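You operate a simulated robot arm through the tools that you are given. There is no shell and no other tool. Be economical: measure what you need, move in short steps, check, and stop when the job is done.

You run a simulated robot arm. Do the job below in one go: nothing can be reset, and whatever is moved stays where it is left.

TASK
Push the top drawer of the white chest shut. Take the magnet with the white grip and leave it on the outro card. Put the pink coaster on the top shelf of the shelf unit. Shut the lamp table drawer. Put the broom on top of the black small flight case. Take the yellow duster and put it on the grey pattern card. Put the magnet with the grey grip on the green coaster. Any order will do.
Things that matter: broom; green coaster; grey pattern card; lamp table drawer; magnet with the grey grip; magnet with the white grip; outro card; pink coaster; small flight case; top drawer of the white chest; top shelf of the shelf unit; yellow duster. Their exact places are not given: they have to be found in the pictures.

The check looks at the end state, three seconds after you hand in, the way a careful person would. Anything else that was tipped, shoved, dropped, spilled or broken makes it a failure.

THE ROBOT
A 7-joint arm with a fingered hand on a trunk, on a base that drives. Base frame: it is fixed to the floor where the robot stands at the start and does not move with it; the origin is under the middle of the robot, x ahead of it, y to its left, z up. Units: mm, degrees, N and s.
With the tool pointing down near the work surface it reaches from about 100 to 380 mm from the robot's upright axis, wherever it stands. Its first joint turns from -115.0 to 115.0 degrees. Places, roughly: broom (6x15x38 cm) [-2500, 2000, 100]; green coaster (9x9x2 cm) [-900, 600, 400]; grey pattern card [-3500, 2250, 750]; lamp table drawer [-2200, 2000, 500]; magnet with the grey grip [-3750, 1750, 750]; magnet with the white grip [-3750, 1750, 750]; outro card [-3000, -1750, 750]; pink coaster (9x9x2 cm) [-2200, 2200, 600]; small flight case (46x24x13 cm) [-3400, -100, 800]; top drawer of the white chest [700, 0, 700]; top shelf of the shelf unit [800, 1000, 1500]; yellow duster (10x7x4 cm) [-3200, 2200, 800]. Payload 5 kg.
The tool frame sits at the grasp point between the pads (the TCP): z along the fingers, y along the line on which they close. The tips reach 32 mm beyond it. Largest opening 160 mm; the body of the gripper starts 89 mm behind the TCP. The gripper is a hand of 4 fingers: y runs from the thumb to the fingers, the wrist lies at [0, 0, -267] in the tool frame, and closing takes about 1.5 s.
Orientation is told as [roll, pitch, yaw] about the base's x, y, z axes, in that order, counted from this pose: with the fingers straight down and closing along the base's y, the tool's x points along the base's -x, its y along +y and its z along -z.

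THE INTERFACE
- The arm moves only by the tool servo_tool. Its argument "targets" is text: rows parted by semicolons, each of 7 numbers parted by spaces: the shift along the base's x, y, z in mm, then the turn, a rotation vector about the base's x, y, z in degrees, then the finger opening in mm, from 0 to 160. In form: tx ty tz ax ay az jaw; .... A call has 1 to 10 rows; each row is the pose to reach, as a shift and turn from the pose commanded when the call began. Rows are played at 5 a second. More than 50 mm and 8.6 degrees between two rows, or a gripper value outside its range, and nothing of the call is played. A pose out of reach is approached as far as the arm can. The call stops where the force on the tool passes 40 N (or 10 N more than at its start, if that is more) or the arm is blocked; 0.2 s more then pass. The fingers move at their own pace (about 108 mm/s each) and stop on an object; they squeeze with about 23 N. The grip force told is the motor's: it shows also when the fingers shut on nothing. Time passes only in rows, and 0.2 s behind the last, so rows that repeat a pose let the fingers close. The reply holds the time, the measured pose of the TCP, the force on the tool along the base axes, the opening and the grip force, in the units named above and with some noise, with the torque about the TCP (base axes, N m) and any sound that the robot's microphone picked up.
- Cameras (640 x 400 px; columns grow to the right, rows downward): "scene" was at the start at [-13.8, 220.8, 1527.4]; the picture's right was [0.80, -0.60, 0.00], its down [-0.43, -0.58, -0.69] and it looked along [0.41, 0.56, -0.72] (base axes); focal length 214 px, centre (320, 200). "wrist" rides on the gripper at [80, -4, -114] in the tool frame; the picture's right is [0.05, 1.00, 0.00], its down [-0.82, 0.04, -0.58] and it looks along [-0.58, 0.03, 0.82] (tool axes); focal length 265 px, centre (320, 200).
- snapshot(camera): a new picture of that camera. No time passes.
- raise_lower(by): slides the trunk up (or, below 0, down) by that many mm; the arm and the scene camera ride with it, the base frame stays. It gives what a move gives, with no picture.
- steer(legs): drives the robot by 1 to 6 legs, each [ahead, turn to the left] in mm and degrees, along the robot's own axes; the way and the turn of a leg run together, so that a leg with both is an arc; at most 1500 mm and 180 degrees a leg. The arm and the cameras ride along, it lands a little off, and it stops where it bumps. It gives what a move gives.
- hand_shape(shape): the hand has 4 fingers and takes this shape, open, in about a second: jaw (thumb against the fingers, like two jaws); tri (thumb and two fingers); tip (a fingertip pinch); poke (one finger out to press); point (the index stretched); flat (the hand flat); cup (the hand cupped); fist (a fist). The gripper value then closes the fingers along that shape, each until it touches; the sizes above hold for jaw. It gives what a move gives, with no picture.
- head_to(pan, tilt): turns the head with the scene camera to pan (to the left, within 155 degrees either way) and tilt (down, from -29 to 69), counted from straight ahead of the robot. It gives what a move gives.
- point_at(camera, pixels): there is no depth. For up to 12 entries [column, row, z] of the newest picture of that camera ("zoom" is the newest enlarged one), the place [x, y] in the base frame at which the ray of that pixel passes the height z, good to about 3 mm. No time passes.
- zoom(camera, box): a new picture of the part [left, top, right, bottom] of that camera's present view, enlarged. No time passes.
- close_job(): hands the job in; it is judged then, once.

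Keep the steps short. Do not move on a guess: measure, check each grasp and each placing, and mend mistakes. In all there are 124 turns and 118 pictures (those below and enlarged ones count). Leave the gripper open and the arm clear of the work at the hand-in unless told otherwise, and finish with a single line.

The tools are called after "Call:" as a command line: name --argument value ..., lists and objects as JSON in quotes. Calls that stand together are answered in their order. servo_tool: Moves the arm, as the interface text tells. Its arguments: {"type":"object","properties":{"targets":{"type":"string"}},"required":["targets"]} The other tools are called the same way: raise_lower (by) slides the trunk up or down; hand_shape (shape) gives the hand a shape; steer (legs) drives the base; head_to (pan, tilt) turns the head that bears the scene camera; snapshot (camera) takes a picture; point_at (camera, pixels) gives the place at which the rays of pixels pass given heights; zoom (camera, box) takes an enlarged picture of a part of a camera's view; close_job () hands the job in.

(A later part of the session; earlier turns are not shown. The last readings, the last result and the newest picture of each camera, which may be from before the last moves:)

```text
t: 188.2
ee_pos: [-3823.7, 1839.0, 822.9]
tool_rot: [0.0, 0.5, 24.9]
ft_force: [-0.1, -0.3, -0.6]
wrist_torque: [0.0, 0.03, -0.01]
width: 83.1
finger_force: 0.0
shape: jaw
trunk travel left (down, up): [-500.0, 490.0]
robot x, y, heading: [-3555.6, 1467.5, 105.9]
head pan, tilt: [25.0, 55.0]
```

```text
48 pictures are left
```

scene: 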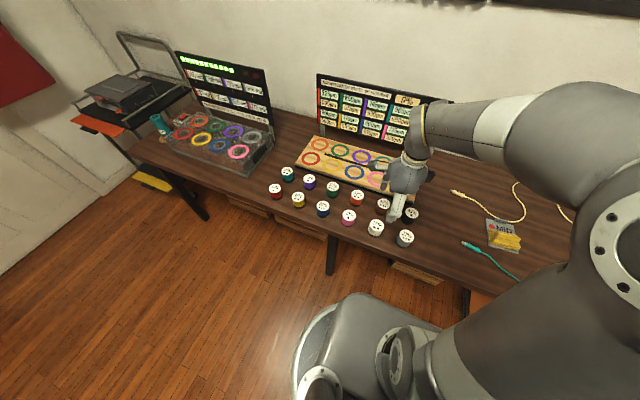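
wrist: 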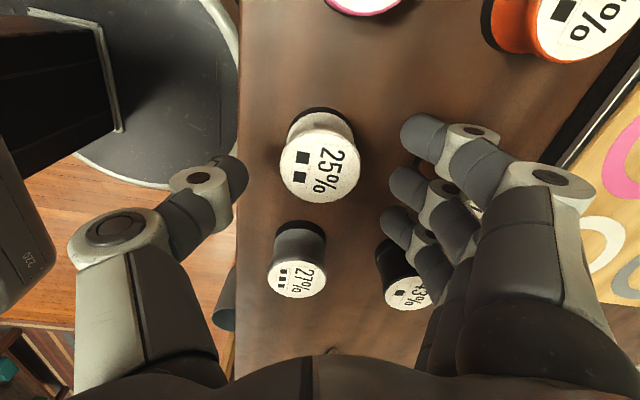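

The magnet is centred with clear gaps. Down 36 mm and close.

Call:
servo_tool --targets "0 0 -12 0 0 0 82; 0 0 -24 0 0 0 82; 0 0 -36 0 0 0 82; 0 0 -36 0 0 0 60; 0 0 -36 0 0 0 40; 0 0 -36 0 0 0 20; 0 0 -36 0 0 0 20; 0 0 -36 0 0 0 20"

Call:
servo_tool --targets "0 0 10 0 0 0 20; 0 0 30 0 0 0 20; 0 0 60 0 0 0 20; 0 0 60 0 0 0 20"

Call:
snapshot --camera "wrist"

```text
t: 189.9
ee_pos: [-3826.9, 1839.8, 787.5]
tool_rot: [0.2, 0.6, 24.9]
ft_force: [-0.6, 0.3, 0.1]
wrist_torque: [-0.02, 0.01, 0.02]
width: 32.6
finger_force: 23.2
shape: jaw
trunk travel left (down, up): [-500.0, 490.0]
robot x, y, heading: [-3559.6, 1463.6, 105.7]
head pan, tilt: [25.0, 55.0]
```

```text
t: 190.9
ee_pos: [-3824.3, 1839.8, 847.8]
tool_rot: [0.1, 0.6, 24.9]
ft_force: [0.0, -0.1, -1.9]
wrist_torque: [0.02, -0.02, 0.03]
width: 32.7
finger_force: 22.8
shape: jaw
trunk travel left (down, up): [-500.0, 490.0]
robot x, y, heading: [-3556.8, 1462.2, 105.7]
head pan, tilt: [25.0, 55.0]
```

```text
47 pictures are left
```

wrist: 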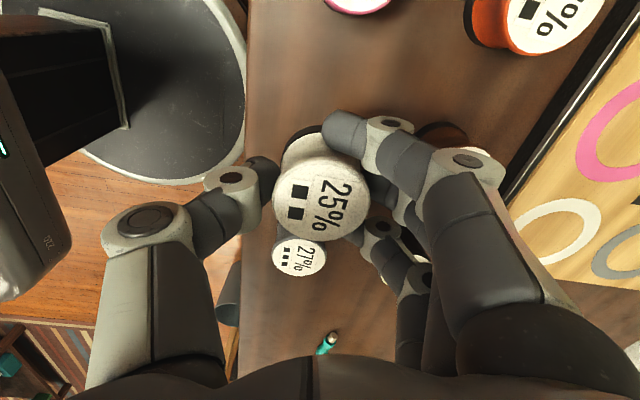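

The white magnet is held level (about 1.9 N). I'll raise it and drive around the bench to the studio desk.

Call:
raise_lower --by 180

Call:
steer --legs '[[-100, 0], [0, -112.8], [1333, 0], [0, -65.5], [1500, 0], [130, 0]]'

```text
t: 192.9
ee_pos: [-3824.3, 1840.3, 1027.8]
tool_rot: [0.1, 0.6, 24.9]
ft_force: [0.1, -0.5, -1.8]
wrist_torque: [0.02, 0.02, -0.04]
width: 32.5
finger_force: 22.3
shape: jaw
trunk travel left (down, up): [-680.0, 310.0]
robot x, y, heading: [-3560.1, 1462.6, 105.6]
head pan, tilt: [25.0, 55.0]
```

```text
t: 215.8
ee_pos: [-1495.5, -753.2, 1027.3]
tool_rot: [0.1, 0.7, -153.8]
ft_force: [0.4, -0.7, -1.9]
wrist_torque: [0.05, 0.01, 0.0]
width: 31.9
finger_force: 22.8
shape: jaw
trunk travel left (down, up): [-680.0, 310.0]
robot x, y, heading: [-1766.0, -381.1, -73.1]
head pan, tilt: [25.0, 55.0]
```

Call:
steer --legs '[[0, -81], [1500, 0], [250, 0], [0, 81.5]]'

Call:
head_to --pan 15 --tilt 45

Call:
snapshot --camera "scene"

```text
t: 231.7
ee_pos: [-3090.7, -1520.6, 1026.5]
tool_rot: [0.2, 0.6, -153.9]
ft_force: [-0.1, -0.3, -1.5]
wrist_torque: [-0.01, 0.03, 0.0]
width: 31.4
finger_force: 23.4
shape: jaw
trunk travel left (down, up): [-680.0, 310.0]
robot x, y, heading: [-3363.7, -1148.0, -73.4]
head pan, tilt: [25.0, 55.0]
```

```text
t: 232.4
ee_pos: [-3090.5, -1520.4, 1027.4]
tool_rot: [0.1, 0.6, -153.9]
ft_force: [-0.4, 0.5, -2.6]
wrist_torque: [0.0, -0.01, 0.01]
width: 31.8
finger_force: 22.7
shape: jaw
trunk travel left (down, up): [-680.0, 310.0]
robot x, y, heading: [-3366.1, -1151.3, -73.4]
head pan, tilt: [15.0, 45.0]
```

```text
46 pictures are left
```

scene: 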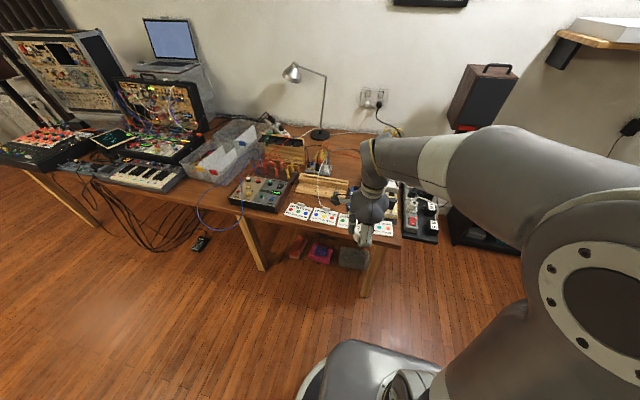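

Several cards lie along the desk's front. Zooming in to read them.

Call:
zoom --camera "scene" --box '[260, 170, 430, 260]'

Call:
snapshot --camera "wrist"

```text
3.76 times, centred on (345, 215) of scene
```

zoom: 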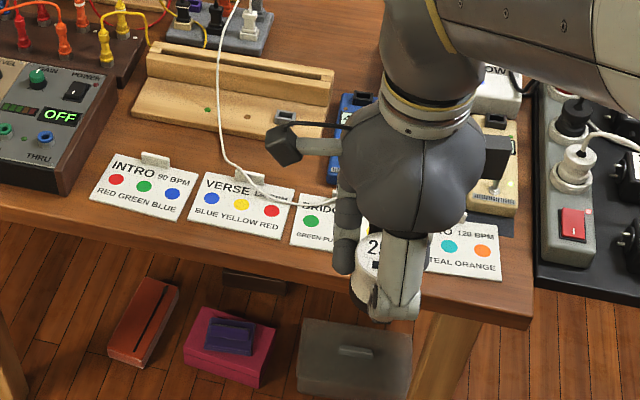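

```text
44 pictures are left
```

wrist: 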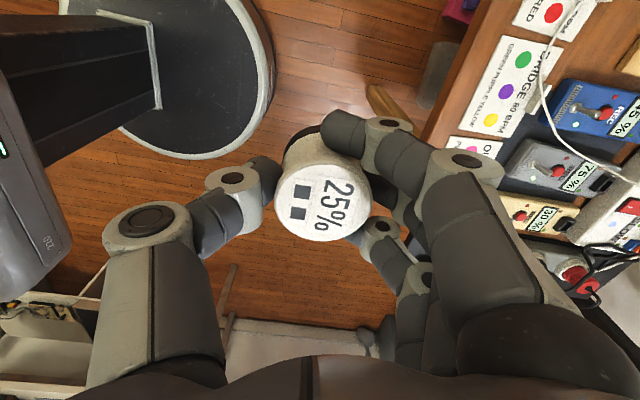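

The outro card is the rightmost one ("…O 120 BPM / TEAL ORANGE"), partly behind the hand. Measuring its visible corners, and the intro card's for size.

Call:
point_at --camera "zoom" --pixels '[[498, 226, 751], [502, 282, 751], [430, 222, 751], [422, 272, 751], [104, 153, 751], [197, 173, 751], [182, 222, 751], [89, 205, 751], [290, 245, 751], [203, 171, 751], [533, 320, 750]]'

```text
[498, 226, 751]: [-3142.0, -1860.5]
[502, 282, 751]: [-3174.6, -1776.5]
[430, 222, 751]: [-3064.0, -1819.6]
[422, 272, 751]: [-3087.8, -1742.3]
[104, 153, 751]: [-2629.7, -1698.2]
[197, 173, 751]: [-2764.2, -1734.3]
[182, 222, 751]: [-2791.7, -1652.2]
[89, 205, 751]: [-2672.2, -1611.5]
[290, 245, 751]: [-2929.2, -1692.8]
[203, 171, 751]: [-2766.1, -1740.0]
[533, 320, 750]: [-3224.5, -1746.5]
```

The outro card's centre is about (-3096, -1799). I'll turn the hand 80° so it closes sideways, away from the boxes behind the card, and shift 86 mm right. Then I'll drive 255 mm ahead and look.

Call:
servo_tool --targets "-8 -2 0 0 0 8 20; -16 -5 0 0 0 16 20; -25 -7 0 0 0 24 20; -33 -10 0 0 0 32 20; -41 -12 0 0 0 40 20; -49 -15 0 0 0 48 20; -57 -17 0 0 0 56 20; -66 -20 0 0 0 64 20; -74 -22 0 0 0 72 20; -82 -25 0 0 0 80 20"

Call:
steer --legs '[[255, 0]]'

Call:
raise_lower --by -110

Call:
snapshot --camera "wrist"

Call:
zoom --camera "scene" --box '[260, 170, 460, 300]'

```text
t: 234.6
ee_pos: [-3172.0, -1546.4, 1027.7]
tool_rot: [0.2, 0.6, -73.9]
ft_force: [-0.1, 0.0, -2.0]
wrist_torque: [0.03, 0.01, -0.04]
width: 31.6
finger_force: 22.8
shape: jaw
trunk travel left (down, up): [-680.0, 310.0]
robot x, y, heading: [-3364.4, -1148.3, -73.2]
head pan, tilt: [15.0, 45.0]
```

```text
t: 236.4
ee_pos: [-3102.0, -1787.9, 1026.7]
tool_rot: [0.1, 0.7, -74.0]
ft_force: [0.3, -1.0, -2.7]
wrist_torque: [0.03, 0.03, -0.01]
width: 31.5
finger_force: 22.6
shape: jaw
trunk travel left (down, up): [-680.0, 310.0]
robot x, y, heading: [-3294.4, -1392.9, -73.4]
head pan, tilt: [15.0, 45.0]
```

```text
t: 237.9
ee_pos: [-3101.5, -1787.4, 917.7]
tool_rot: [0.1, 0.6, -74.0]
ft_force: [-0.5, 0.0, -1.5]
wrist_torque: [0.0, 0.01, -0.01]
width: 31.6
finger_force: 23.0
shape: jaw
trunk travel left (down, up): [-570.0, 420.0]
robot x, y, heading: [-3298.1, -1391.6, -73.3]
head pan, tilt: [15.0, 45.0]
```

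```text
43 pictures are left
```

wrist: 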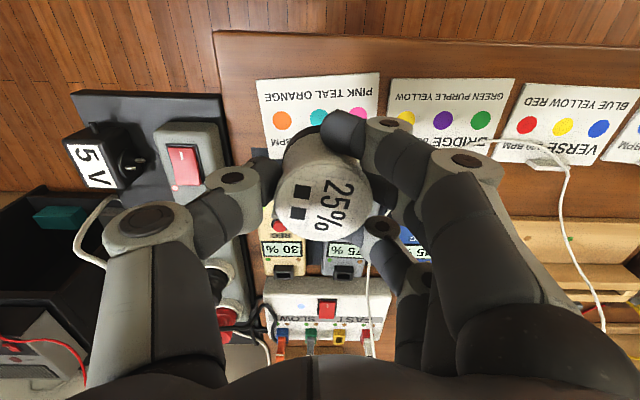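

```text
3.08 times, centred on (360, 235) of scene
```

zoom: 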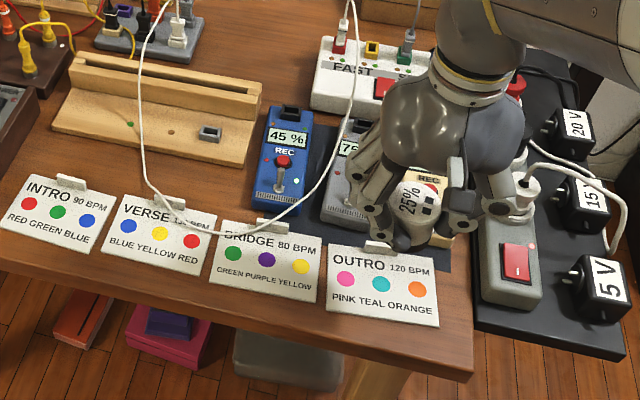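

The OUTRO card is now fully visible. Measuring it again in both cameras.

Call:
point_at --camera "zoom" --pixels '[[330, 246, 751], [435, 258, 751], [438, 325, 751], [327, 310, 751], [381, 286, 751], [380, 245, 765], [470, 375, 750]]'

Call:
point_at --camera "wrist" --pixels '[[257, 81, 751], [379, 74, 751], [265, 140, 751], [318, 118, 751], [215, 33, 750]]'

```text
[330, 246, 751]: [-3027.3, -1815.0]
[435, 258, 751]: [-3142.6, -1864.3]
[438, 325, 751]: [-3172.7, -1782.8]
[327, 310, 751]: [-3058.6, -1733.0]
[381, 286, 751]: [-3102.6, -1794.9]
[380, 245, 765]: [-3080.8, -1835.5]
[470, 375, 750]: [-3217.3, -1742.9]
```

```text
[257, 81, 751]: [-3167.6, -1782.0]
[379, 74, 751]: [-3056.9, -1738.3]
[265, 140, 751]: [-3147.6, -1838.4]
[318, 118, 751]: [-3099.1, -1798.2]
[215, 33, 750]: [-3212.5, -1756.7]
```

The magnet is over the card's centre already. Lowering.

Call:
raise_lower --by -100

Call:
servo_tool --targets "0 -2 -10 0 0 0 20; 0 -3 -20 0 0 0 20; 0 -3 -25 0 0 0 20; 0 -3 -28 0 0 0 20; 0 -3 -28 0 0 0 20"

```text
t: 239.2
ee_pos: [-3102.3, -1787.9, 817.5]
tool_rot: [0.2, 0.5, -74.0]
ft_force: [-0.5, -0.4, -1.6]
wrist_torque: [0.01, -0.02, 0.02]
width: 31.6
finger_force: 23.1
shape: jaw
trunk travel left (down, up): [-470.0, 520.0]
robot x, y, heading: [-3293.1, -1389.9, -73.3]
head pan, tilt: [15.0, 45.0]
```

```text
t: 240.4
ee_pos: [-3102.4, -1791.0, 791.2]
tool_rot: [0.1, 0.5, -74.0]
ft_force: [-0.6, 0.3, 7.9]
wrist_torque: [0.02, -0.08, -0.01]
width: 31.8
finger_force: 22.8
shape: jaw
trunk travel left (down, up): [-470.0, 520.0]
robot x, y, heading: [-3297.1, -1394.8, -73.4]
head pan, tilt: [15.0, 45.0]
```

Contact at 8 N. Open gently and look.

Call:
servo_tool --targets "0 0 0 0 0 0 40; 0 0 0 0 0 0 60; 0 0 0 0 0 0 75; 0 0 0 0 0 0 80; 0 0 0 0 0 0 80; 0 0 20 0 0 0 80; 0 0 50 0 0 0 80; 0 0 90 0 0 0 80"

Call:
snapshot --camera "wrist"

```text
t: 242.2
ee_pos: [-3102.1, -1790.7, 880.4]
tool_rot: [0.0, 0.6, -74.0]
ft_force: [0.8, -0.3, -0.4]
wrist_torque: [-0.01, 0.02, -0.02]
width: 79.4
finger_force: 0.0
shape: jaw
trunk travel left (down, up): [-470.0, 520.0]
robot x, y, heading: [-3290.2, -1393.2, -73.2]
head pan, tilt: [15.0, 45.0]
```

```text
41 pictures are left
```

wrist: 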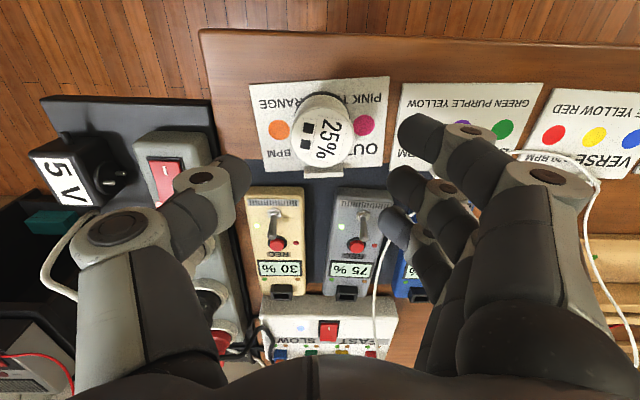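

The white magnet stands on the outro card. I'll raise the hand and drive back around the bench toward the desk for the grey magnet.

Call:
raise_lower --by 120

Call:
steer --legs '[[-250, 0], [0, 98.9], [1500, 0], [298, 0], [0, 82], [1500, 0]]'

```text
t: 243.7
ee_pos: [-3101.9, -1790.8, 1000.3]
tool_rot: [0.2, 0.6, -74.0]
ft_force: [0.3, 0.6, -0.6]
wrist_torque: [0.02, -0.01, -0.03]
width: 79.4
finger_force: 0.1
shape: jaw
trunk travel left (down, up): [-590.0, 400.0]
robot x, y, heading: [-3293.0, -1393.2, -73.7]
head pan, tilt: [15.0, 45.0]
```

```text
t: 269.0
ee_pos: [-2311.4, 1448.9, 1001.1]
tool_rot: [0.1, 0.6, 105.1]
ft_force: [0.0, -0.2, 0.2]
wrist_torque: [0.0, 0.0, -0.01]
width: 79.2
finger_force: 0.0
shape: jaw
trunk travel left (down, up): [-590.0, 400.0]
robot x, y, heading: [-2127.2, 1045.4, 105.8]
head pan, tilt: [15.0, 45.0]
```

Call:
steer --legs '[[0, 57.3], [1460, 0], [0, -56]]'

Call:
snapshot --camera "wrist"

```text
t: 281.3
ee_pos: [-3745.1, 1842.3, 1000.1]
tool_rot: [0.2, 0.6, 108.6]
ft_force: [0.1, -0.4, -0.1]
wrist_torque: [0.04, 0.01, -0.02]
width: 79.5
finger_force: 0.0
shape: jaw
trunk travel left (down, up): [-590.0, 400.0]
robot x, y, heading: [-3536.7, 1447.9, 109.4]
head pan, tilt: [15.0, 45.0]
```

```text
40 pictures are left
```

wrist: 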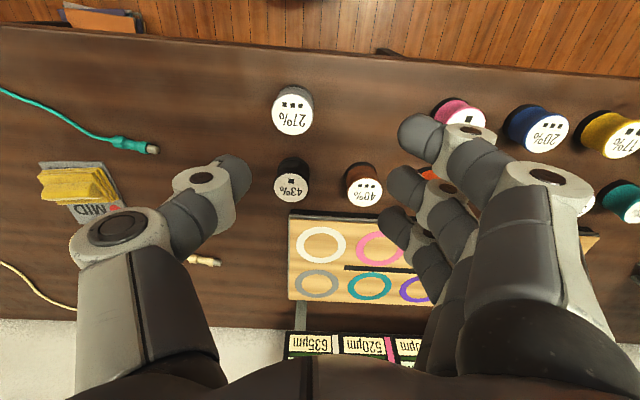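

The grey magnet "27%" is at (293, 115). Measuring.

Call:
point_at --camera "wrist" --pixels '[[292, 118, 790], [292, 190, 790], [272, 118, 790], [313, 118, 790]]'

```text
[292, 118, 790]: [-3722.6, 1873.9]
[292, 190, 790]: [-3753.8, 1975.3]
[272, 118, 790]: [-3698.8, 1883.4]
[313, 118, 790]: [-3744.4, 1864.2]
```

Call:
servo_tool --targets "12 15 0 0 0 0 82; 24 30 0 0 0 0 82; 24 30 0 0 0 0 82"

Call:
raise_lower --by -177

Call:
snapshot --camera "wrist"

```text
t: 282.1
ee_pos: [-3720.6, 1870.4, 1002.3]
tool_rot: [0.1, 0.7, 108.6]
ft_force: [0.4, 0.6, -1.0]
wrist_torque: [0.0, -0.01, 0.01]
width: 81.0
finger_force: 0.2
shape: jaw
trunk travel left (down, up): [-590.0, 400.0]
robot x, y, heading: [-3535.2, 1452.9, 109.2]
head pan, tilt: [15.0, 45.0]
```

```text
t: 284.1
ee_pos: [-3720.1, 1870.1, 824.1]
tool_rot: [0.2, 0.6, 108.6]
ft_force: [0.0, 0.0, 0.4]
wrist_torque: [0.0, -0.02, -0.01]
width: 81.2
finger_force: 0.1
shape: jaw
trunk travel left (down, up): [-413.0, 577.0]
robot x, y, heading: [-3535.0, 1447.6, 109.4]
head pan, tilt: [15.0, 45.0]
```

```text
39 pictures are left
```

wrist: 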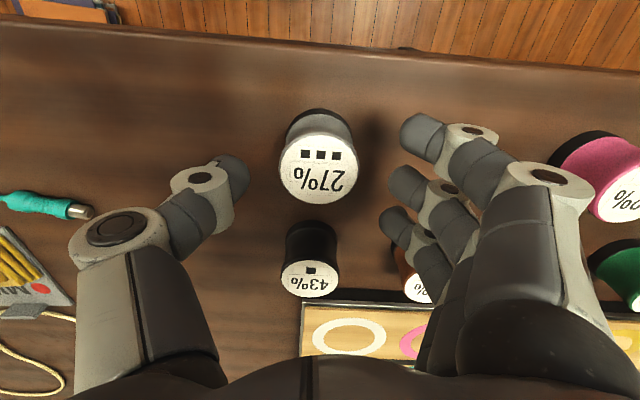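

It's centred and clear of the others. Down and close, then lift.

Call:
servo_tool --targets "0 1 -12 0 0 0 82; 0 1 -24 0 0 0 82; 0 1 -36 0 0 0 82; 0 1 -36 0 0 0 60; 0 1 -36 0 0 0 40; 0 1 -36 0 0 0 20; 0 1 -36 0 0 0 20; 0 1 -36 0 0 0 20"

Call:
servo_tool --targets "0 0 10 0 0 0 20; 0 0 30 0 0 0 20; 0 0 60 0 0 0 20; 0 0 100 0 0 0 20; 0 0 100 0 0 0 20"

Call:
snapshot --camera "wrist"

```text
t: 285.9
ee_pos: [-3720.2, 1870.7, 787.7]
tool_rot: [0.1, 0.6, 108.6]
ft_force: [0.0, -0.1, 0.7]
wrist_torque: [0.01, 0.02, -0.02]
width: 32.8
finger_force: 23.0
shape: jaw
trunk travel left (down, up): [-413.0, 577.0]
robot x, y, heading: [-3532.7, 1449.3, 109.2]
head pan, tilt: [15.0, 45.0]
```

```text
t: 287.1
ee_pos: [-3720.4, 1869.9, 887.7]
tool_rot: [0.1, 0.7, 108.6]
ft_force: [1.4, -0.3, -1.2]
wrist_torque: [0.02, 0.02, 0.01]
width: 32.8
finger_force: 22.9
shape: jaw
trunk travel left (down, up): [-413.0, 577.0]
robot x, y, heading: [-3538.9, 1448.8, 108.9]
head pan, tilt: [15.0, 45.0]
```

```text
38 pictures are left
```

wrist: 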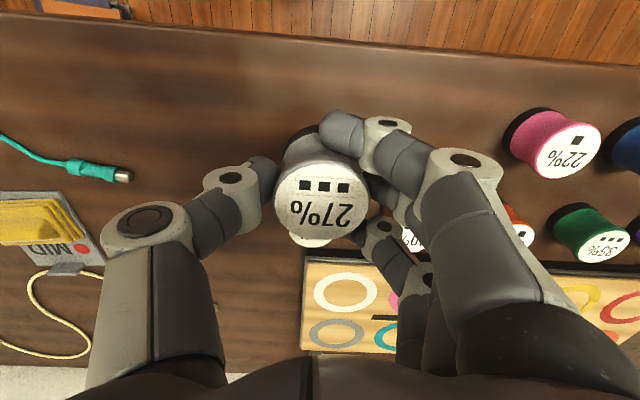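

The grey magnet is held level. I'll carry it to the coffee table's near side by the known corridor.

Call:
raise_lower --by 80

Call:
steer --legs '[[-100, 0], [0, -111.6], [1271, 0], [0, -70], [1500, 0], [150, 0]]'

```text
t: 288.3
ee_pos: [-3721.6, 1870.2, 966.8]
tool_rot: [0.1, 0.6, 108.6]
ft_force: [-0.5, -0.2, -1.3]
wrist_torque: [0.0, -0.02, 0.05]
width: 32.8
finger_force: 22.7
shape: jaw
trunk travel left (down, up): [-493.0, 497.0]
robot x, y, heading: [-3532.1, 1454.4, 109.2]
head pan, tilt: [15.0, 45.0]
```

```text
t: 311.4
ee_pos: [-1447.3, -655.7, 967.3]
tool_rot: [0.0, 0.6, -70.5]
ft_force: [0.6, 0.5, -2.2]
wrist_torque: [0.0, 0.04, 0.01]
width: 32.4
finger_force: 23.1
shape: jaw
trunk travel left (down, up): [-493.0, 497.0]
robot x, y, heading: [-1641.9, -234.9, -69.7]
head pan, tilt: [15.0, 45.0]
```

Call:
steer --legs '[[0, 95.2], [970, 0], [0, 82]]'

Call:
head_to --pan 10 --tilt 55

Call:
raise_lower --by -300

Call:
snapshot --camera "scene"

Call:
snapshot --camera "wrist"

```text
t: 323.9
ee_pos: [-930.1, 595.0, 966.5]
tool_rot: [0.0, 0.6, 106.6]
ft_force: [-0.3, -0.3, -1.8]
wrist_torque: [-0.03, 0.0, -0.03]
width: 31.9
finger_force: 23.1
shape: jaw
trunk travel left (down, up): [-493.0, 497.0]
robot x, y, heading: [-758.6, 168.7, 107.4]
head pan, tilt: [15.0, 45.0]
```

```text
t: 324.7
ee_pos: [-929.8, 594.8, 967.7]
tool_rot: [0.1, 0.6, 106.6]
ft_force: [0.2, 0.2, -0.6]
wrist_torque: [0.0, 0.0, -0.01]
width: 32.0
finger_force: 23.0
shape: jaw
trunk travel left (down, up): [-493.0, 497.0]
robot x, y, heading: [-760.6, 165.5, 107.2]
head pan, tilt: [10.0, 55.0]
```

```text
t: 327.7
ee_pos: [-929.7, 595.6, 669.0]
tool_rot: [0.0, 0.6, 106.4]
ft_force: [0.3, -0.1, -1.9]
wrist_torque: [0.01, -0.02, 0.04]
width: 31.9
finger_force: 22.7
shape: jaw
trunk travel left (down, up): [-193.0, 797.0]
robot x, y, heading: [-757.5, 169.5, 107.5]
head pan, tilt: [10.0, 55.0]
```

```text
37 pictures are left
```

scene: 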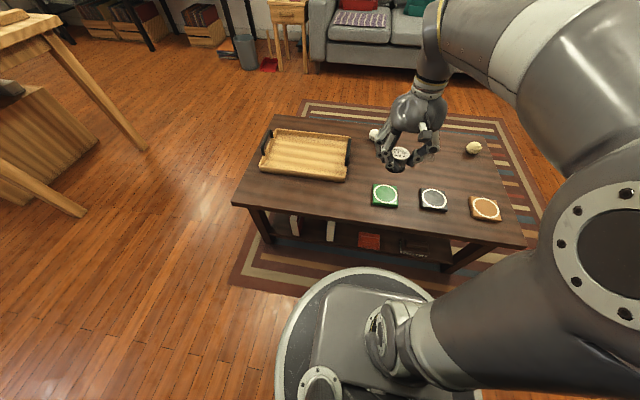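

```text
36 pictures are left
```

wrist: 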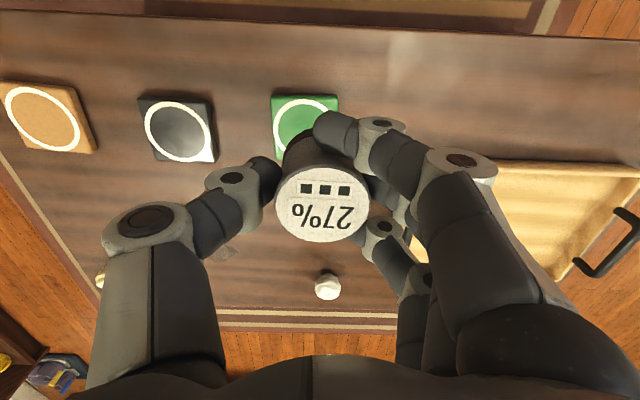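

The green coaster is at scene (385, 195) and wrist (303, 120). Measuring with both views to get its height.

Call:
zoom --camera "scene" --box '[345, 165, 425, 225]'

Call:
point_at --camera "wrist" --pixels '[[271, 96, 410], [271, 96, 430], [338, 94, 410], [338, 94, 430]]'

```text
6.67 times, centred on (385, 195) of scene
```

zoom: 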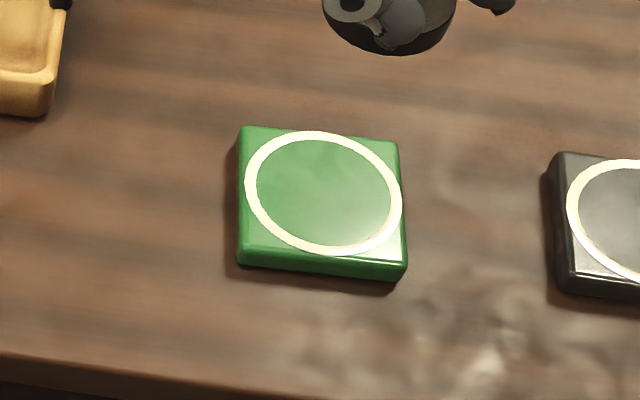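

```text
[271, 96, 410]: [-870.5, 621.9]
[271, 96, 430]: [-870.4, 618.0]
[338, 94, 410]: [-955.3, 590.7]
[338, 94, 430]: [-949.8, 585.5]
```

Call:
point_at --camera "zoom" --pixels '[[407, 262, 410], [407, 262, 430], [240, 247, 410], [240, 247, 430], [323, 192, 410], [323, 192, 430], [323, 192, 420]]'

```text
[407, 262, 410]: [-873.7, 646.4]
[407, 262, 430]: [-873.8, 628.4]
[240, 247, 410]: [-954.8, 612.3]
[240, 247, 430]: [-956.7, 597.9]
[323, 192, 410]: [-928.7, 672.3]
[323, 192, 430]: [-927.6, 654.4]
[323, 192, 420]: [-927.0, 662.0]
```

The coaster's top is at z≈443, centre (-927, 643). Drive 48 mm ahead, then trim with the arm.

Call:
steer --legs '[[48, 0]]'

Call:
raise_lower --by -110

Call:
snapshot --camera "wrist"

```text
t: 328.6
ee_pos: [-943.7, 641.2, 669.2]
tool_rot: [0.2, 0.6, 106.5]
ft_force: [0.1, -0.1, -1.6]
wrist_torque: [-0.03, 0.01, -0.01]
width: 31.9
finger_force: 22.9
shape: jaw
trunk travel left (down, up): [-193.0, 797.0]
robot x, y, heading: [-773.9, 209.6, 107.1]
head pan, tilt: [10.0, 55.0]
```

```text
t: 330.0
ee_pos: [-944.1, 640.7, 556.4]
tool_rot: [0.1, 0.6, 106.4]
ft_force: [0.3, -0.6, -2.4]
wrist_torque: [-0.01, 0.0, 0.0]
width: 31.8
finger_force: 23.0
shape: jaw
trunk travel left (down, up): [-83.0, 907.0]
robot x, y, heading: [-774.1, 213.0, 107.2]
head pan, tilt: [10.0, 55.0]
```

```text
34 pictures are left
```

wrist: 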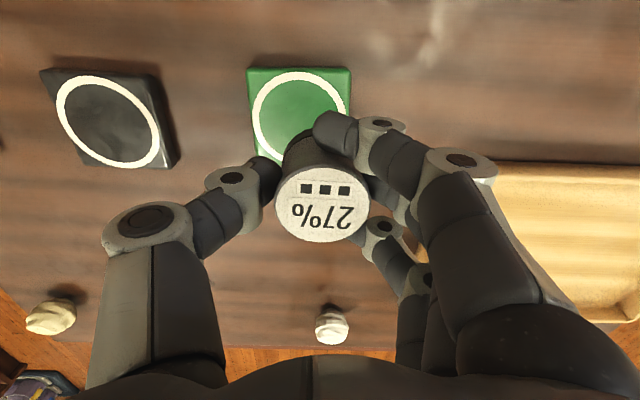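

Call:
point_at --camera "wrist" --pixels '[[248, 72, 443], [350, 70, 443], [260, 165, 443], [298, 112, 443], [248, 72, 430], [350, 70, 430]]'

```text
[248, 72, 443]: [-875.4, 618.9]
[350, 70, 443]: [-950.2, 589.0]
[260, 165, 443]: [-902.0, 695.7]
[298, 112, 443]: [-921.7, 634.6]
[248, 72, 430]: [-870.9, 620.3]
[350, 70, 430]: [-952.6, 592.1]
```

The coaster's centre is (-926, 646). Trim sideways and lower, watching for contact.

Call:
servo_tool --targets "9 3 -15 0 0 0 20; 18 6 -30 0 0 0 20; 18 6 -50 0 0 0 20; 18 6 -65 0 0 0 20; 18 6 -70 0 0 0 20; 18 6 -73 0 0 0 20; 18 6 -73 0 0 0 20"

```text
t: 331.6
ee_pos: [-924.8, 646.8, 485.7]
tool_rot: [0.1, 0.7, 106.6]
ft_force: [1.6, -0.7, 3.1]
wrist_torque: [0.04, 0.09, 0.0]
width: 32.0
finger_force: 22.8
shape: jaw
trunk travel left (down, up): [-83.0, 907.0]
robot x, y, heading: [-776.2, 214.5, 107.2]
head pan, tilt: [10.0, 55.0]
```

Just touching. Release and lift.

Call:
servo_tool --targets "0 0 -1 0 0 0 20; 0 0 -1 0 0 0 40; 0 0 -1 0 0 0 60; 0 0 -1 0 0 0 75; 0 0 -1 0 0 0 80; 0 0 20 0 0 0 80; 0 0 50 0 0 0 80; 0 0 95 0 0 0 80"

Call:
snapshot --camera "wrist"

```text
t: 333.4
ee_pos: [-925.6, 645.0, 579.4]
tool_rot: [0.0, 0.7, 106.5]
ft_force: [0.0, 0.0, 1.0]
wrist_torque: [-0.02, 0.03, 0.01]
width: 79.1
finger_force: 0.1
shape: jaw
trunk travel left (down, up): [-83.0, 907.0]
robot x, y, heading: [-776.6, 215.4, 107.5]
head pan, tilt: [10.0, 55.0]
```

```text
33 pictures are left
```

wrist: 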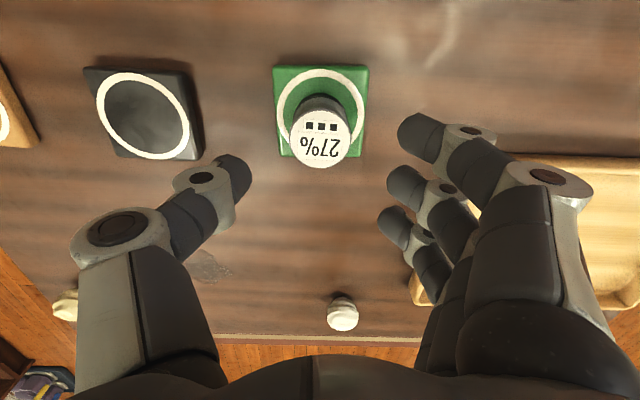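

The grey magnet stands on the green coaster. Before fetching the pink coaster, I'll look at the shelf unit from here to see its top shelf.

Call:
raise_lower --by 390

Call:
head_to --pan -80 --tilt 5

Call:
snapshot --camera "scene"

```text
t: 337.2
ee_pos: [-925.4, 646.3, 969.2]
tool_rot: [0.0, 0.5, 106.6]
ft_force: [-0.1, -0.3, -0.8]
wrist_torque: [-0.01, 0.03, 0.04]
width: 79.2
finger_force: 0.0
shape: jaw
trunk travel left (down, up): [-473.0, 517.0]
robot x, y, heading: [-773.7, 211.1, 107.3]
head pan, tilt: [10.0, 55.0]
```

```text
t: 338.8
ee_pos: [-925.5, 646.4, 969.0]
tool_rot: [0.0, 0.6, 106.5]
ft_force: [-0.6, -0.4, 0.3]
wrist_torque: [-0.01, -0.02, -0.01]
width: 79.0
finger_force: 0.1
shape: jaw
trunk travel left (down, up): [-473.0, 517.0]
robot x, y, heading: [-773.2, 215.0, 107.0]
head pan, tilt: [-80.0, 5.0]
```

```text
32 pictures are left
```

scene: 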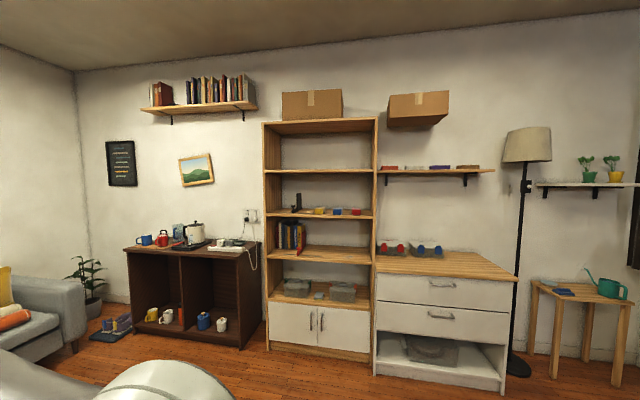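

The shelf unit's top compartment, between the top board and the shelf at row ~172, is empty. Finding the heights.

Call:
zoom --camera "scene" --box '[250, 80, 400, 230]'

Call:
point_at --camera "scene" --pixels '[[265, 173, 1400], [265, 173, 1450], [375, 171, 1400], [375, 171, 1450], [375, 121, 1800], [375, 121, 1900], [264, 127, 1800], [320, 216, 1100], [320, 216, 1150], [270, 348, 50], [370, 360, 50]]'

```text
2.67 times, centred on (325, 155) of scene
```

zoom: 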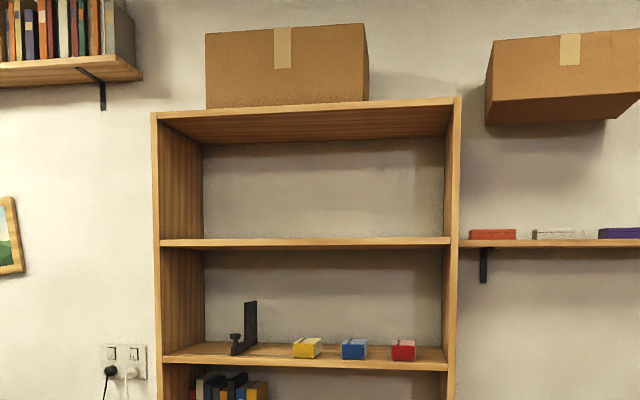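

```text
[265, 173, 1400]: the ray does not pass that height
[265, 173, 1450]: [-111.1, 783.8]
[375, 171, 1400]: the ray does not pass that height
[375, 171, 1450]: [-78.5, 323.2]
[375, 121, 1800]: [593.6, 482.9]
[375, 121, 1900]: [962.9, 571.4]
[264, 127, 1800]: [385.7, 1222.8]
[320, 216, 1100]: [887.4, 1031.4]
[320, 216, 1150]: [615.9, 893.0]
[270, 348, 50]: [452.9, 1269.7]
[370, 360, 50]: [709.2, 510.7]
```

The shelf's top is at z≈1490, with a board above it at about 1800, so the hand must come in tilted. I'll test a 45° forward tilt here in free space, reaching out 130 mm further and 60 mm up, to use the same attitude for picking and placing.

Call:
servo_tool --targets "-7 21 10 7.2 2.2 0 110; -13 41 20 14.3 4.5 0 110; -20 62 30 21.5 6.7 0 110; -26 83 40 28.7 8.9 0 110; -33 103 50 35.8 11.2 0 110; -39 124 60 43 13.4 0 110; -39 124 60 43 13.4 0 110"

```text
t: 340.4
ee_pos: [-966.4, 767.9, 1028.4]
tool_rot: [0.9, -44.5, 106.2]
ft_force: [0.4, -0.4, 0.1]
wrist_torque: [-0.01, 0.01, 0.02]
width: 109.6
finger_force: 0.0
shape: jaw
trunk travel left (down, up): [-473.0, 517.0]
robot x, y, heading: [-772.8, 215.9, 107.3]
head pan, tilt: [-80.0, 5.0]
```

That attitude is reachable. Now driving to the lamp table for the pink coaster.

Call:
steer --legs '[[-190, 0], [0, 90], [966, 0], [0, -90], [1450, 0]]'

Call:
head_to --pan 0 --tilt 45

```text
t: 361.1
ee_pos: [-2310.2, 1645.2, 1029.2]
tool_rot: [0.8, -44.4, 106.8]
ft_force: [0.3, 0.1, -0.5]
wrist_torque: [0.0, -0.02, 0.0]
width: 109.6
finger_force: 0.1
shape: jaw
trunk travel left (down, up): [-473.0, 517.0]
robot x, y, heading: [-2115.1, 1090.3, 107.3]
head pan, tilt: [-80.0, 5.0]
```

```text
t: 362.7
ee_pos: [-2309.8, 1644.9, 1028.0]
tool_rot: [0.8, -44.4, 106.6]
ft_force: [0.3, 0.8, -0.3]
wrist_torque: [-0.02, -0.01, -0.01]
width: 109.5
finger_force: 0.0
shape: jaw
trunk travel left (down, up): [-473.0, 517.0]
robot x, y, heading: [-2114.4, 1094.4, 107.4]
head pan, tilt: [0.0, 45.0]
```

Call:
steer --legs '[[0, -38.6], [381, 0], [0, 38.4]]'

Call:
raise_lower --by -310

Call:
snapshot --camera "wrist"

Call:
snapshot --camera "scene"

```text
t: 368.7
ee_pos: [-2162.2, 2001.6, 1029.0]
tool_rot: [0.8, -44.4, 105.7]
ft_force: [0.9, 0.4, 0.0]
wrist_torque: [-0.03, -0.01, 0.01]
width: 109.6
finger_force: 0.0
shape: jaw
trunk travel left (down, up): [-473.0, 517.0]
robot x, y, heading: [-1976.5, 1447.5, 106.6]
head pan, tilt: [0.0, 45.0]
```

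```text
t: 371.8
ee_pos: [-2161.9, 2004.2, 714.1]
tool_rot: [0.8, -43.8, 105.8]
ft_force: [0.5, -0.3, -0.2]
wrist_torque: [-0.03, -0.02, 0.0]
width: 109.6
finger_force: 0.0
shape: jaw
trunk travel left (down, up): [-163.0, 827.0]
robot x, y, heading: [-1977.5, 1443.9, 107.0]
head pan, tilt: [0.0, 45.0]
```

```text
30 pictures are left
```

wrist: 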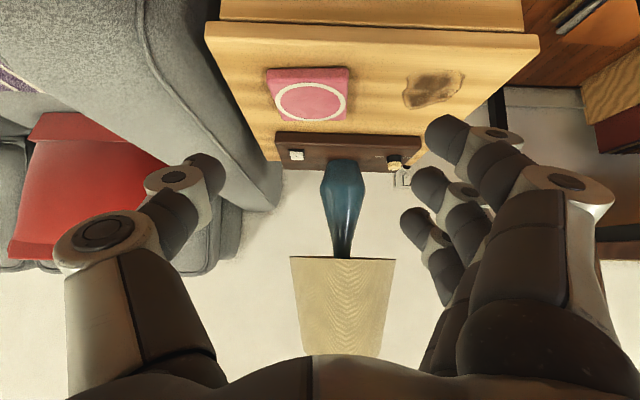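

```text
29 pictures are left
```

scene: 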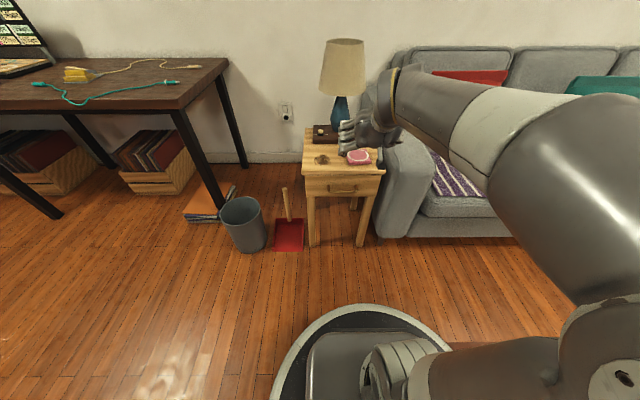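

The lamp table is undisturbed, and the pink coaster is at wrist (308, 95), scene (358, 157). Measuring it.

Call:
zoom --camera "scene" --box '[300, 120, 400, 200]'

Call:
point_at --camera "wrist" --pixels '[[267, 71, 570], [267, 71, 590], [348, 68, 570], [348, 68, 590], [349, 118, 590], [272, 121, 590], [205, 22, 565], [540, 35, 565], [278, 143, 580], [422, 138, 580]]'

```text
5.00 times, centred on (350, 160) of scene
```

zoom: 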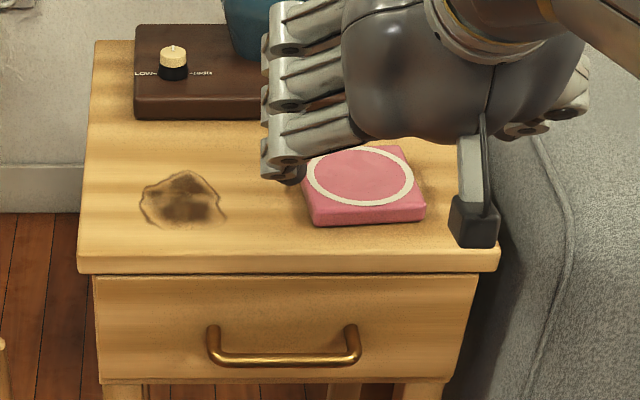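

```text
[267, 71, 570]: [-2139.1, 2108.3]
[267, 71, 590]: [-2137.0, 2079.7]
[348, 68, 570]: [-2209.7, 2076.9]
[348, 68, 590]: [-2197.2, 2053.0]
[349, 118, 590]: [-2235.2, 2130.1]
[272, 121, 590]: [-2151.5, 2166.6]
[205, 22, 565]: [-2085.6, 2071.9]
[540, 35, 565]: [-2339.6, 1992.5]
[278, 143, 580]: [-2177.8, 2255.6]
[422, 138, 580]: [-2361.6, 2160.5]
```

Call:
point_at --camera "zoom" --pixels '[[313, 212, 570], [313, 212, 590], [425, 206, 570], [425, 206, 590], [360, 176, 570], [360, 176, 590], [80, 255, 550], [80, 255, 570], [498, 250, 570], [78, 272, 540]]'

```text
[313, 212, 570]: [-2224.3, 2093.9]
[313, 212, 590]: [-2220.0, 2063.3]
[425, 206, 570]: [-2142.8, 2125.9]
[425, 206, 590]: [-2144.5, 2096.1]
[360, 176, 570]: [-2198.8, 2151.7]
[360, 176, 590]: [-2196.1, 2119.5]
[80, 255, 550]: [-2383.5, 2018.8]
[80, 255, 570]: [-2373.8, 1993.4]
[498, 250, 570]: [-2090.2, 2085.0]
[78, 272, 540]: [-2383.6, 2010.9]
```

At 45° the lowest finger would touch the table before the thumb reaches the coaster, so I'll pick nearly upright (12° tilt) and place later at about 30°. Straightening the hand here first.

Call:
servo_tool --targets "0 0 0 -7.6 -2.3 0 115; 0 0 0 -15.3 -4.7 0 115; 0 0 0 -23 -7 0 115; 0 0 0 -30.6 -9.3 0 115; 0 0 0 -30.6 -9.3 0 115"

Call:
steer --legs '[[100, 0]]'

Call:
snapshot --camera "wrist"

```text
t: 373.0
ee_pos: [-2162.2, 1999.9, 717.9]
tool_rot: [0.2, -12.4, 106.1]
ft_force: [-1.1, 0.3, 0.1]
wrist_torque: [0.01, -0.02, 0.0]
width: 115.0
finger_force: 0.0
shape: jaw
trunk travel left (down, up): [-163.0, 827.0]
robot x, y, heading: [-1982.2, 1447.7, 107.0]
head pan, tilt: [0.0, 45.0]
```

```text
t: 374.1
ee_pos: [-2188.1, 2095.0, 718.1]
tool_rot: [0.1, -12.4, 106.1]
ft_force: [0.2, -0.7, -0.2]
wrist_torque: [-0.02, 0.04, -0.02]
width: 114.8
finger_force: 0.1
shape: jaw
trunk travel left (down, up): [-163.0, 827.0]
robot x, y, heading: [-2002.7, 1538.9, 106.5]
head pan, tilt: [0.0, 45.0]
```

```text
27 pictures are left
```

wrist: 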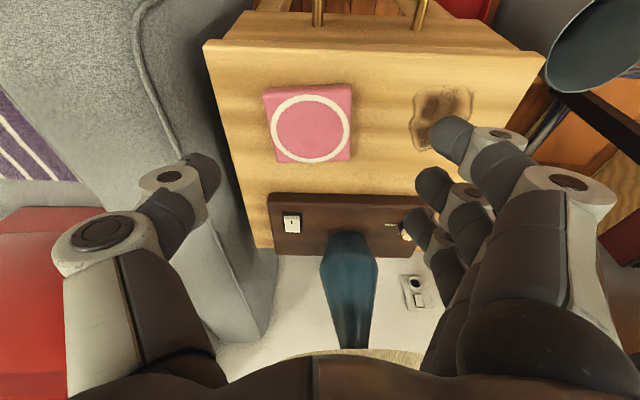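

Call:
point_at --camera "wrist" --pixels '[[263, 91, 555], [351, 86, 555], [350, 158, 555], [277, 162, 555], [263, 91, 570], [351, 86, 570], [350, 158, 570], [277, 162, 570], [203, 43, 550], [547, 62, 550], [310, 127, 565]]'

```text
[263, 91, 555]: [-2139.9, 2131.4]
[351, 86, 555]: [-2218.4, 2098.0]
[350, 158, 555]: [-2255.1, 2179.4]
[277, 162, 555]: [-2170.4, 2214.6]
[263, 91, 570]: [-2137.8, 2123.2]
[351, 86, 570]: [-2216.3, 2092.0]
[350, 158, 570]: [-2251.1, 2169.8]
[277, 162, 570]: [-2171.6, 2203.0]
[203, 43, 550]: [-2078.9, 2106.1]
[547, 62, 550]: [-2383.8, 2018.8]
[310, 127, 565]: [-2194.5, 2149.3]
```

The coaster's centre is (-2196, 2156), top z≈557, turned about 5°. Drive 55 mm, trim, straighten further to ~4° tilt and lower 95 mm.

Call:
steer --legs '[[55, 0]]'

Call:
servo_tool --targets "5 2 0 -3.8 -1.2 2.5 115; 9 3 0 -7.6 -2.3 5 115; 9 3 0 -7.6 -2.3 5 115"

Call:
raise_lower --by -90

Call:
snapshot --camera "wrist"

```text
t: 375.1
ee_pos: [-2205.1, 2149.0, 719.0]
tool_rot: [0.2, -12.4, 105.8]
ft_force: [0.3, 0.4, 0.1]
wrist_torque: [0.0, 0.03, -0.02]
width: 115.0
finger_force: 0.1
shape: jaw
trunk travel left (down, up): [-163.0, 827.0]
robot x, y, heading: [-2023.1, 1590.7, 106.7]
head pan, tilt: [0.0, 45.0]
```

```text
t: 375.9
ee_pos: [-2195.7, 2152.0, 719.6]
tool_rot: [0.3, -4.5, 110.9]
ft_force: [0.7, -0.6, 0.1]
wrist_torque: [-0.01, -0.01, 0.02]
width: 114.5
finger_force: 0.1
shape: jaw
trunk travel left (down, up): [-163.0, 827.0]
robot x, y, heading: [-2022.4, 1593.0, 106.5]
head pan, tilt: [0.0, 45.0]
```

```text
t: 377.1
ee_pos: [-2194.8, 2152.9, 628.9]
tool_rot: [0.3, -4.5, 110.9]
ft_force: [0.3, 0.6, -0.1]
wrist_torque: [0.03, -0.03, 0.01]
width: 114.6
finger_force: 0.0
shape: jaw
trunk travel left (down, up): [-73.0, 917.0]
robot x, y, heading: [-2020.3, 1592.2, 106.2]
head pan, tilt: [0.0, 45.0]
```

```text
26 pictures are left
```

wrist: 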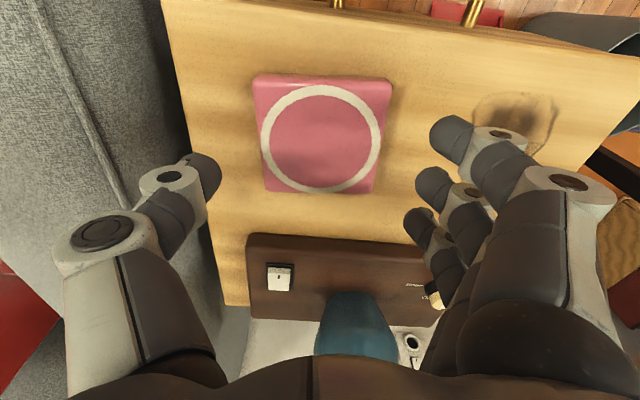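

Everything is clear: the tray is about 35 mm beyond the fingers. Lowering to just above the table.

Call:
servo_tool --targets "-1 1 -15 0 0 0 110; -1 1 -30 0 0 0 110; -1 1 -40 0 0 0 110; -1 1 -46 0 0 0 110; -1 1 -50 0 0 0 110; -1 1 -50 0 0 0 110"

Call:
snapshot --camera "wrist"

```text
t: 378.7
ee_pos: [-2196.3, 2153.5, 584.1]
tool_rot: [0.4, -5.2, 110.8]
ft_force: [2.9, -2.6, 20.8]
wrist_torque: [-1.25, 1.06, 0.33]
width: 109.3
finger_force: 0.1
shape: jaw
trunk travel left (down, up): [-73.0, 917.0]
robot x, y, heading: [-2020.8, 1593.2, 106.6]
head pan, tilt: [0.0, 45.0]
stopped in row 6: the force on the tool passed its limit at 41 N (the readings are from after the stop); the commanded pose is now the measured one
```

```text
25 pictures are left
```

wrist: 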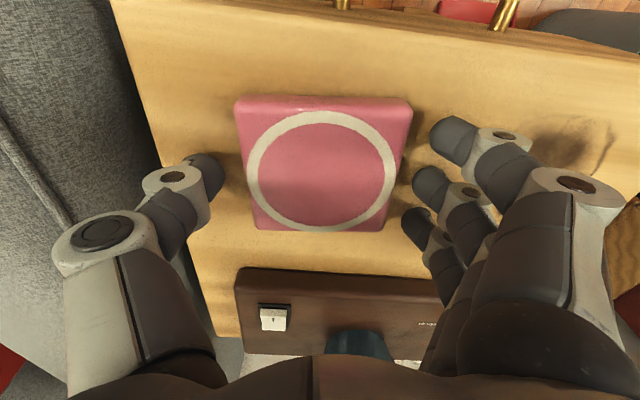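

The fingertips touched the table at TCP z 584. Raise 3 mm and close on the coaster.

Call:
servo_tool --targets "0 0 4 0 0 0 110; 0 0 4 0 0 0 95; 0 0 4 0 0 0 80; 0 0 4 0 0 0 60; 0 0 4 0 0 0 60; 0 0 4 0 0 0 60; 0 0 4 0 0 0 60"

Call:
servo_tool --targets "0 0 10 0 0 0 60; 0 0 25 0 0 0 60; 0 0 45 0 0 0 60; 0 0 45 0 0 0 60"

Call:
snapshot --camera "wrist"

```text
t: 380.3
ee_pos: [-2195.5, 2153.4, 586.2]
tool_rot: [0.4, -5.0, 110.8]
ft_force: [-2.3, -2.0, 6.1]
wrist_torque: [-0.42, 0.34, -0.04]
width: 82.0
finger_force: 23.1
shape: jaw
trunk travel left (down, up): [-73.0, 917.0]
robot x, y, heading: [-2021.9, 1592.7, 106.3]
head pan, tilt: [0.0, 45.0]
```

```text
t: 381.3
ee_pos: [-2196.6, 2155.2, 630.6]
tool_rot: [0.5, -4.8, 110.8]
ft_force: [0.0, 0.6, -1.7]
wrist_torque: [0.0, -0.04, -0.01]
width: 82.2
finger_force: 22.6
shape: jaw
trunk travel left (down, up): [-73.0, 917.0]
robot x, y, heading: [-2026.0, 1592.5, 106.6]
head pan, tilt: [0.0, 45.0]
```

```text
24 pictures are left
```

wrist: 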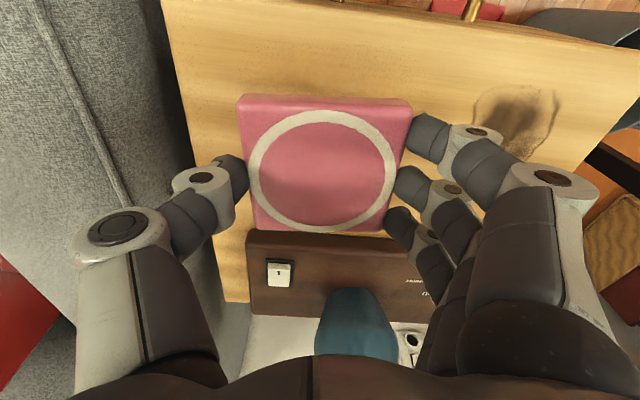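

The coaster is held flat. I'll raise it well up, back off, and drive round the far side of the coffee table toward the shelf unit.

Call:
raise_lower --by 390

Call:
raise_lower --by 380

Call:
steer --legs '[[-220, 0], [0, -94.4], [1500, 0], [87, 0], [0, -84.6], [950, 0]]'

```text
t: 385.0
ee_pos: [-2197.2, 2154.9, 1020.2]
tool_rot: [0.4, -4.9, 110.8]
ft_force: [0.6, -0.3, -0.7]
wrist_torque: [0.04, 0.0, 0.0]
width: 82.4
finger_force: 23.2
shape: jaw
trunk travel left (down, up): [-463.0, 527.0]
robot x, y, heading: [-2018.2, 1594.2, 106.5]
head pan, tilt: [0.0, 45.0]
```

```text
t: 388.7
ee_pos: [-2195.9, 2155.5, 1399.7]
tool_rot: [0.5, -4.9, 110.8]
ft_force: [0.3, -0.5, -1.6]
wrist_torque: [-0.01, 0.02, -0.01]
width: 82.2
finger_force: 22.5
shape: jaw
trunk travel left (down, up): [-843.0, 147.0]
robot x, y, heading: [-2021.3, 1594.5, 106.7]
head pan, tilt: [0.0, 45.0]
```

```text
t: 410.4
ee_pos: [77.6, 183.2, 1400.3]
tool_rot: [0.3, -4.8, -68.5]
ft_force: [-0.6, 0.1, -2.2]
wrist_torque: [0.05, 0.02, 0.01]
width: 82.1
finger_force: 22.8
shape: jaw
trunk travel left (down, up): [-843.0, 147.0]
robot x, y, heading: [-106.7, 740.6, -73.1]
head pan, tilt: [0.0, 45.0]
```

I'll retract the arm 100 mm first, so that the coaster doesn't sweep into the shelf, then turn to face it and look.

Call:
servo_tool --targets "-10 32 0 0 0 0 60; -20 64 0 0 0 0 60; -29 96 0 0 0 0 60; -29 96 0 0 0 0 60"

Call:
steer --legs '[[0, 90]]'

Call:
head_to --pan 0 --tilt 15

Call:
snapshot --camera "scene"

Call:
snapshot --camera "wrist"

```text
t: 411.4
ee_pos: [47.9, 277.1, 1398.5]
tool_rot: [0.4, -4.8, -68.5]
ft_force: [0.1, 0.3, -1.1]
wrist_torque: [-0.03, 0.03, -0.04]
width: 82.3
finger_force: 22.8
shape: jaw
trunk travel left (down, up): [-843.0, 147.0]
robot x, y, heading: [-105.7, 742.3, -72.8]
head pan, tilt: [0.0, 45.0]
```

```text
t: 415.6
ee_pos: [359.6, 896.9, 1400.0]
tool_rot: [0.4, -4.7, 21.2]
ft_force: [-0.6, -0.9, -0.1]
wrist_torque: [-0.01, -0.01, 0.02]
width: 81.9
finger_force: 23.1
shape: jaw
trunk travel left (down, up): [-843.0, 147.0]
robot x, y, heading: [-104.2, 748.2, 16.9]
head pan, tilt: [0.0, 45.0]
```

```text
t: 416.6
ee_pos: [359.5, 897.7, 1399.7]
tool_rot: [0.4, -4.8, 21.3]
ft_force: [0.2, 0.7, -0.8]
wrist_torque: [0.0, 0.02, 0.01]
width: 82.0
finger_force: 23.2
shape: jaw
trunk travel left (down, up): [-843.0, 147.0]
robot x, y, heading: [-108.1, 742.9, 16.9]
head pan, tilt: [0.0, 15.0]
```

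```text
23 pictures are left
```

scene: 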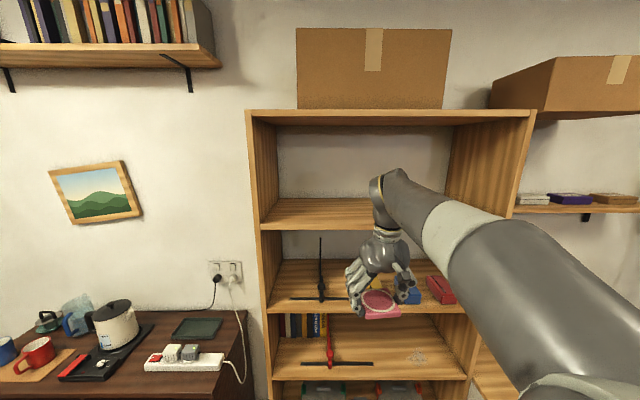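

```text
22 pictures are left
```

wrist: 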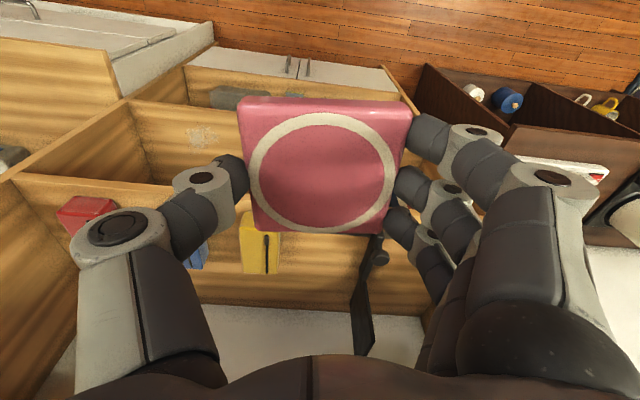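

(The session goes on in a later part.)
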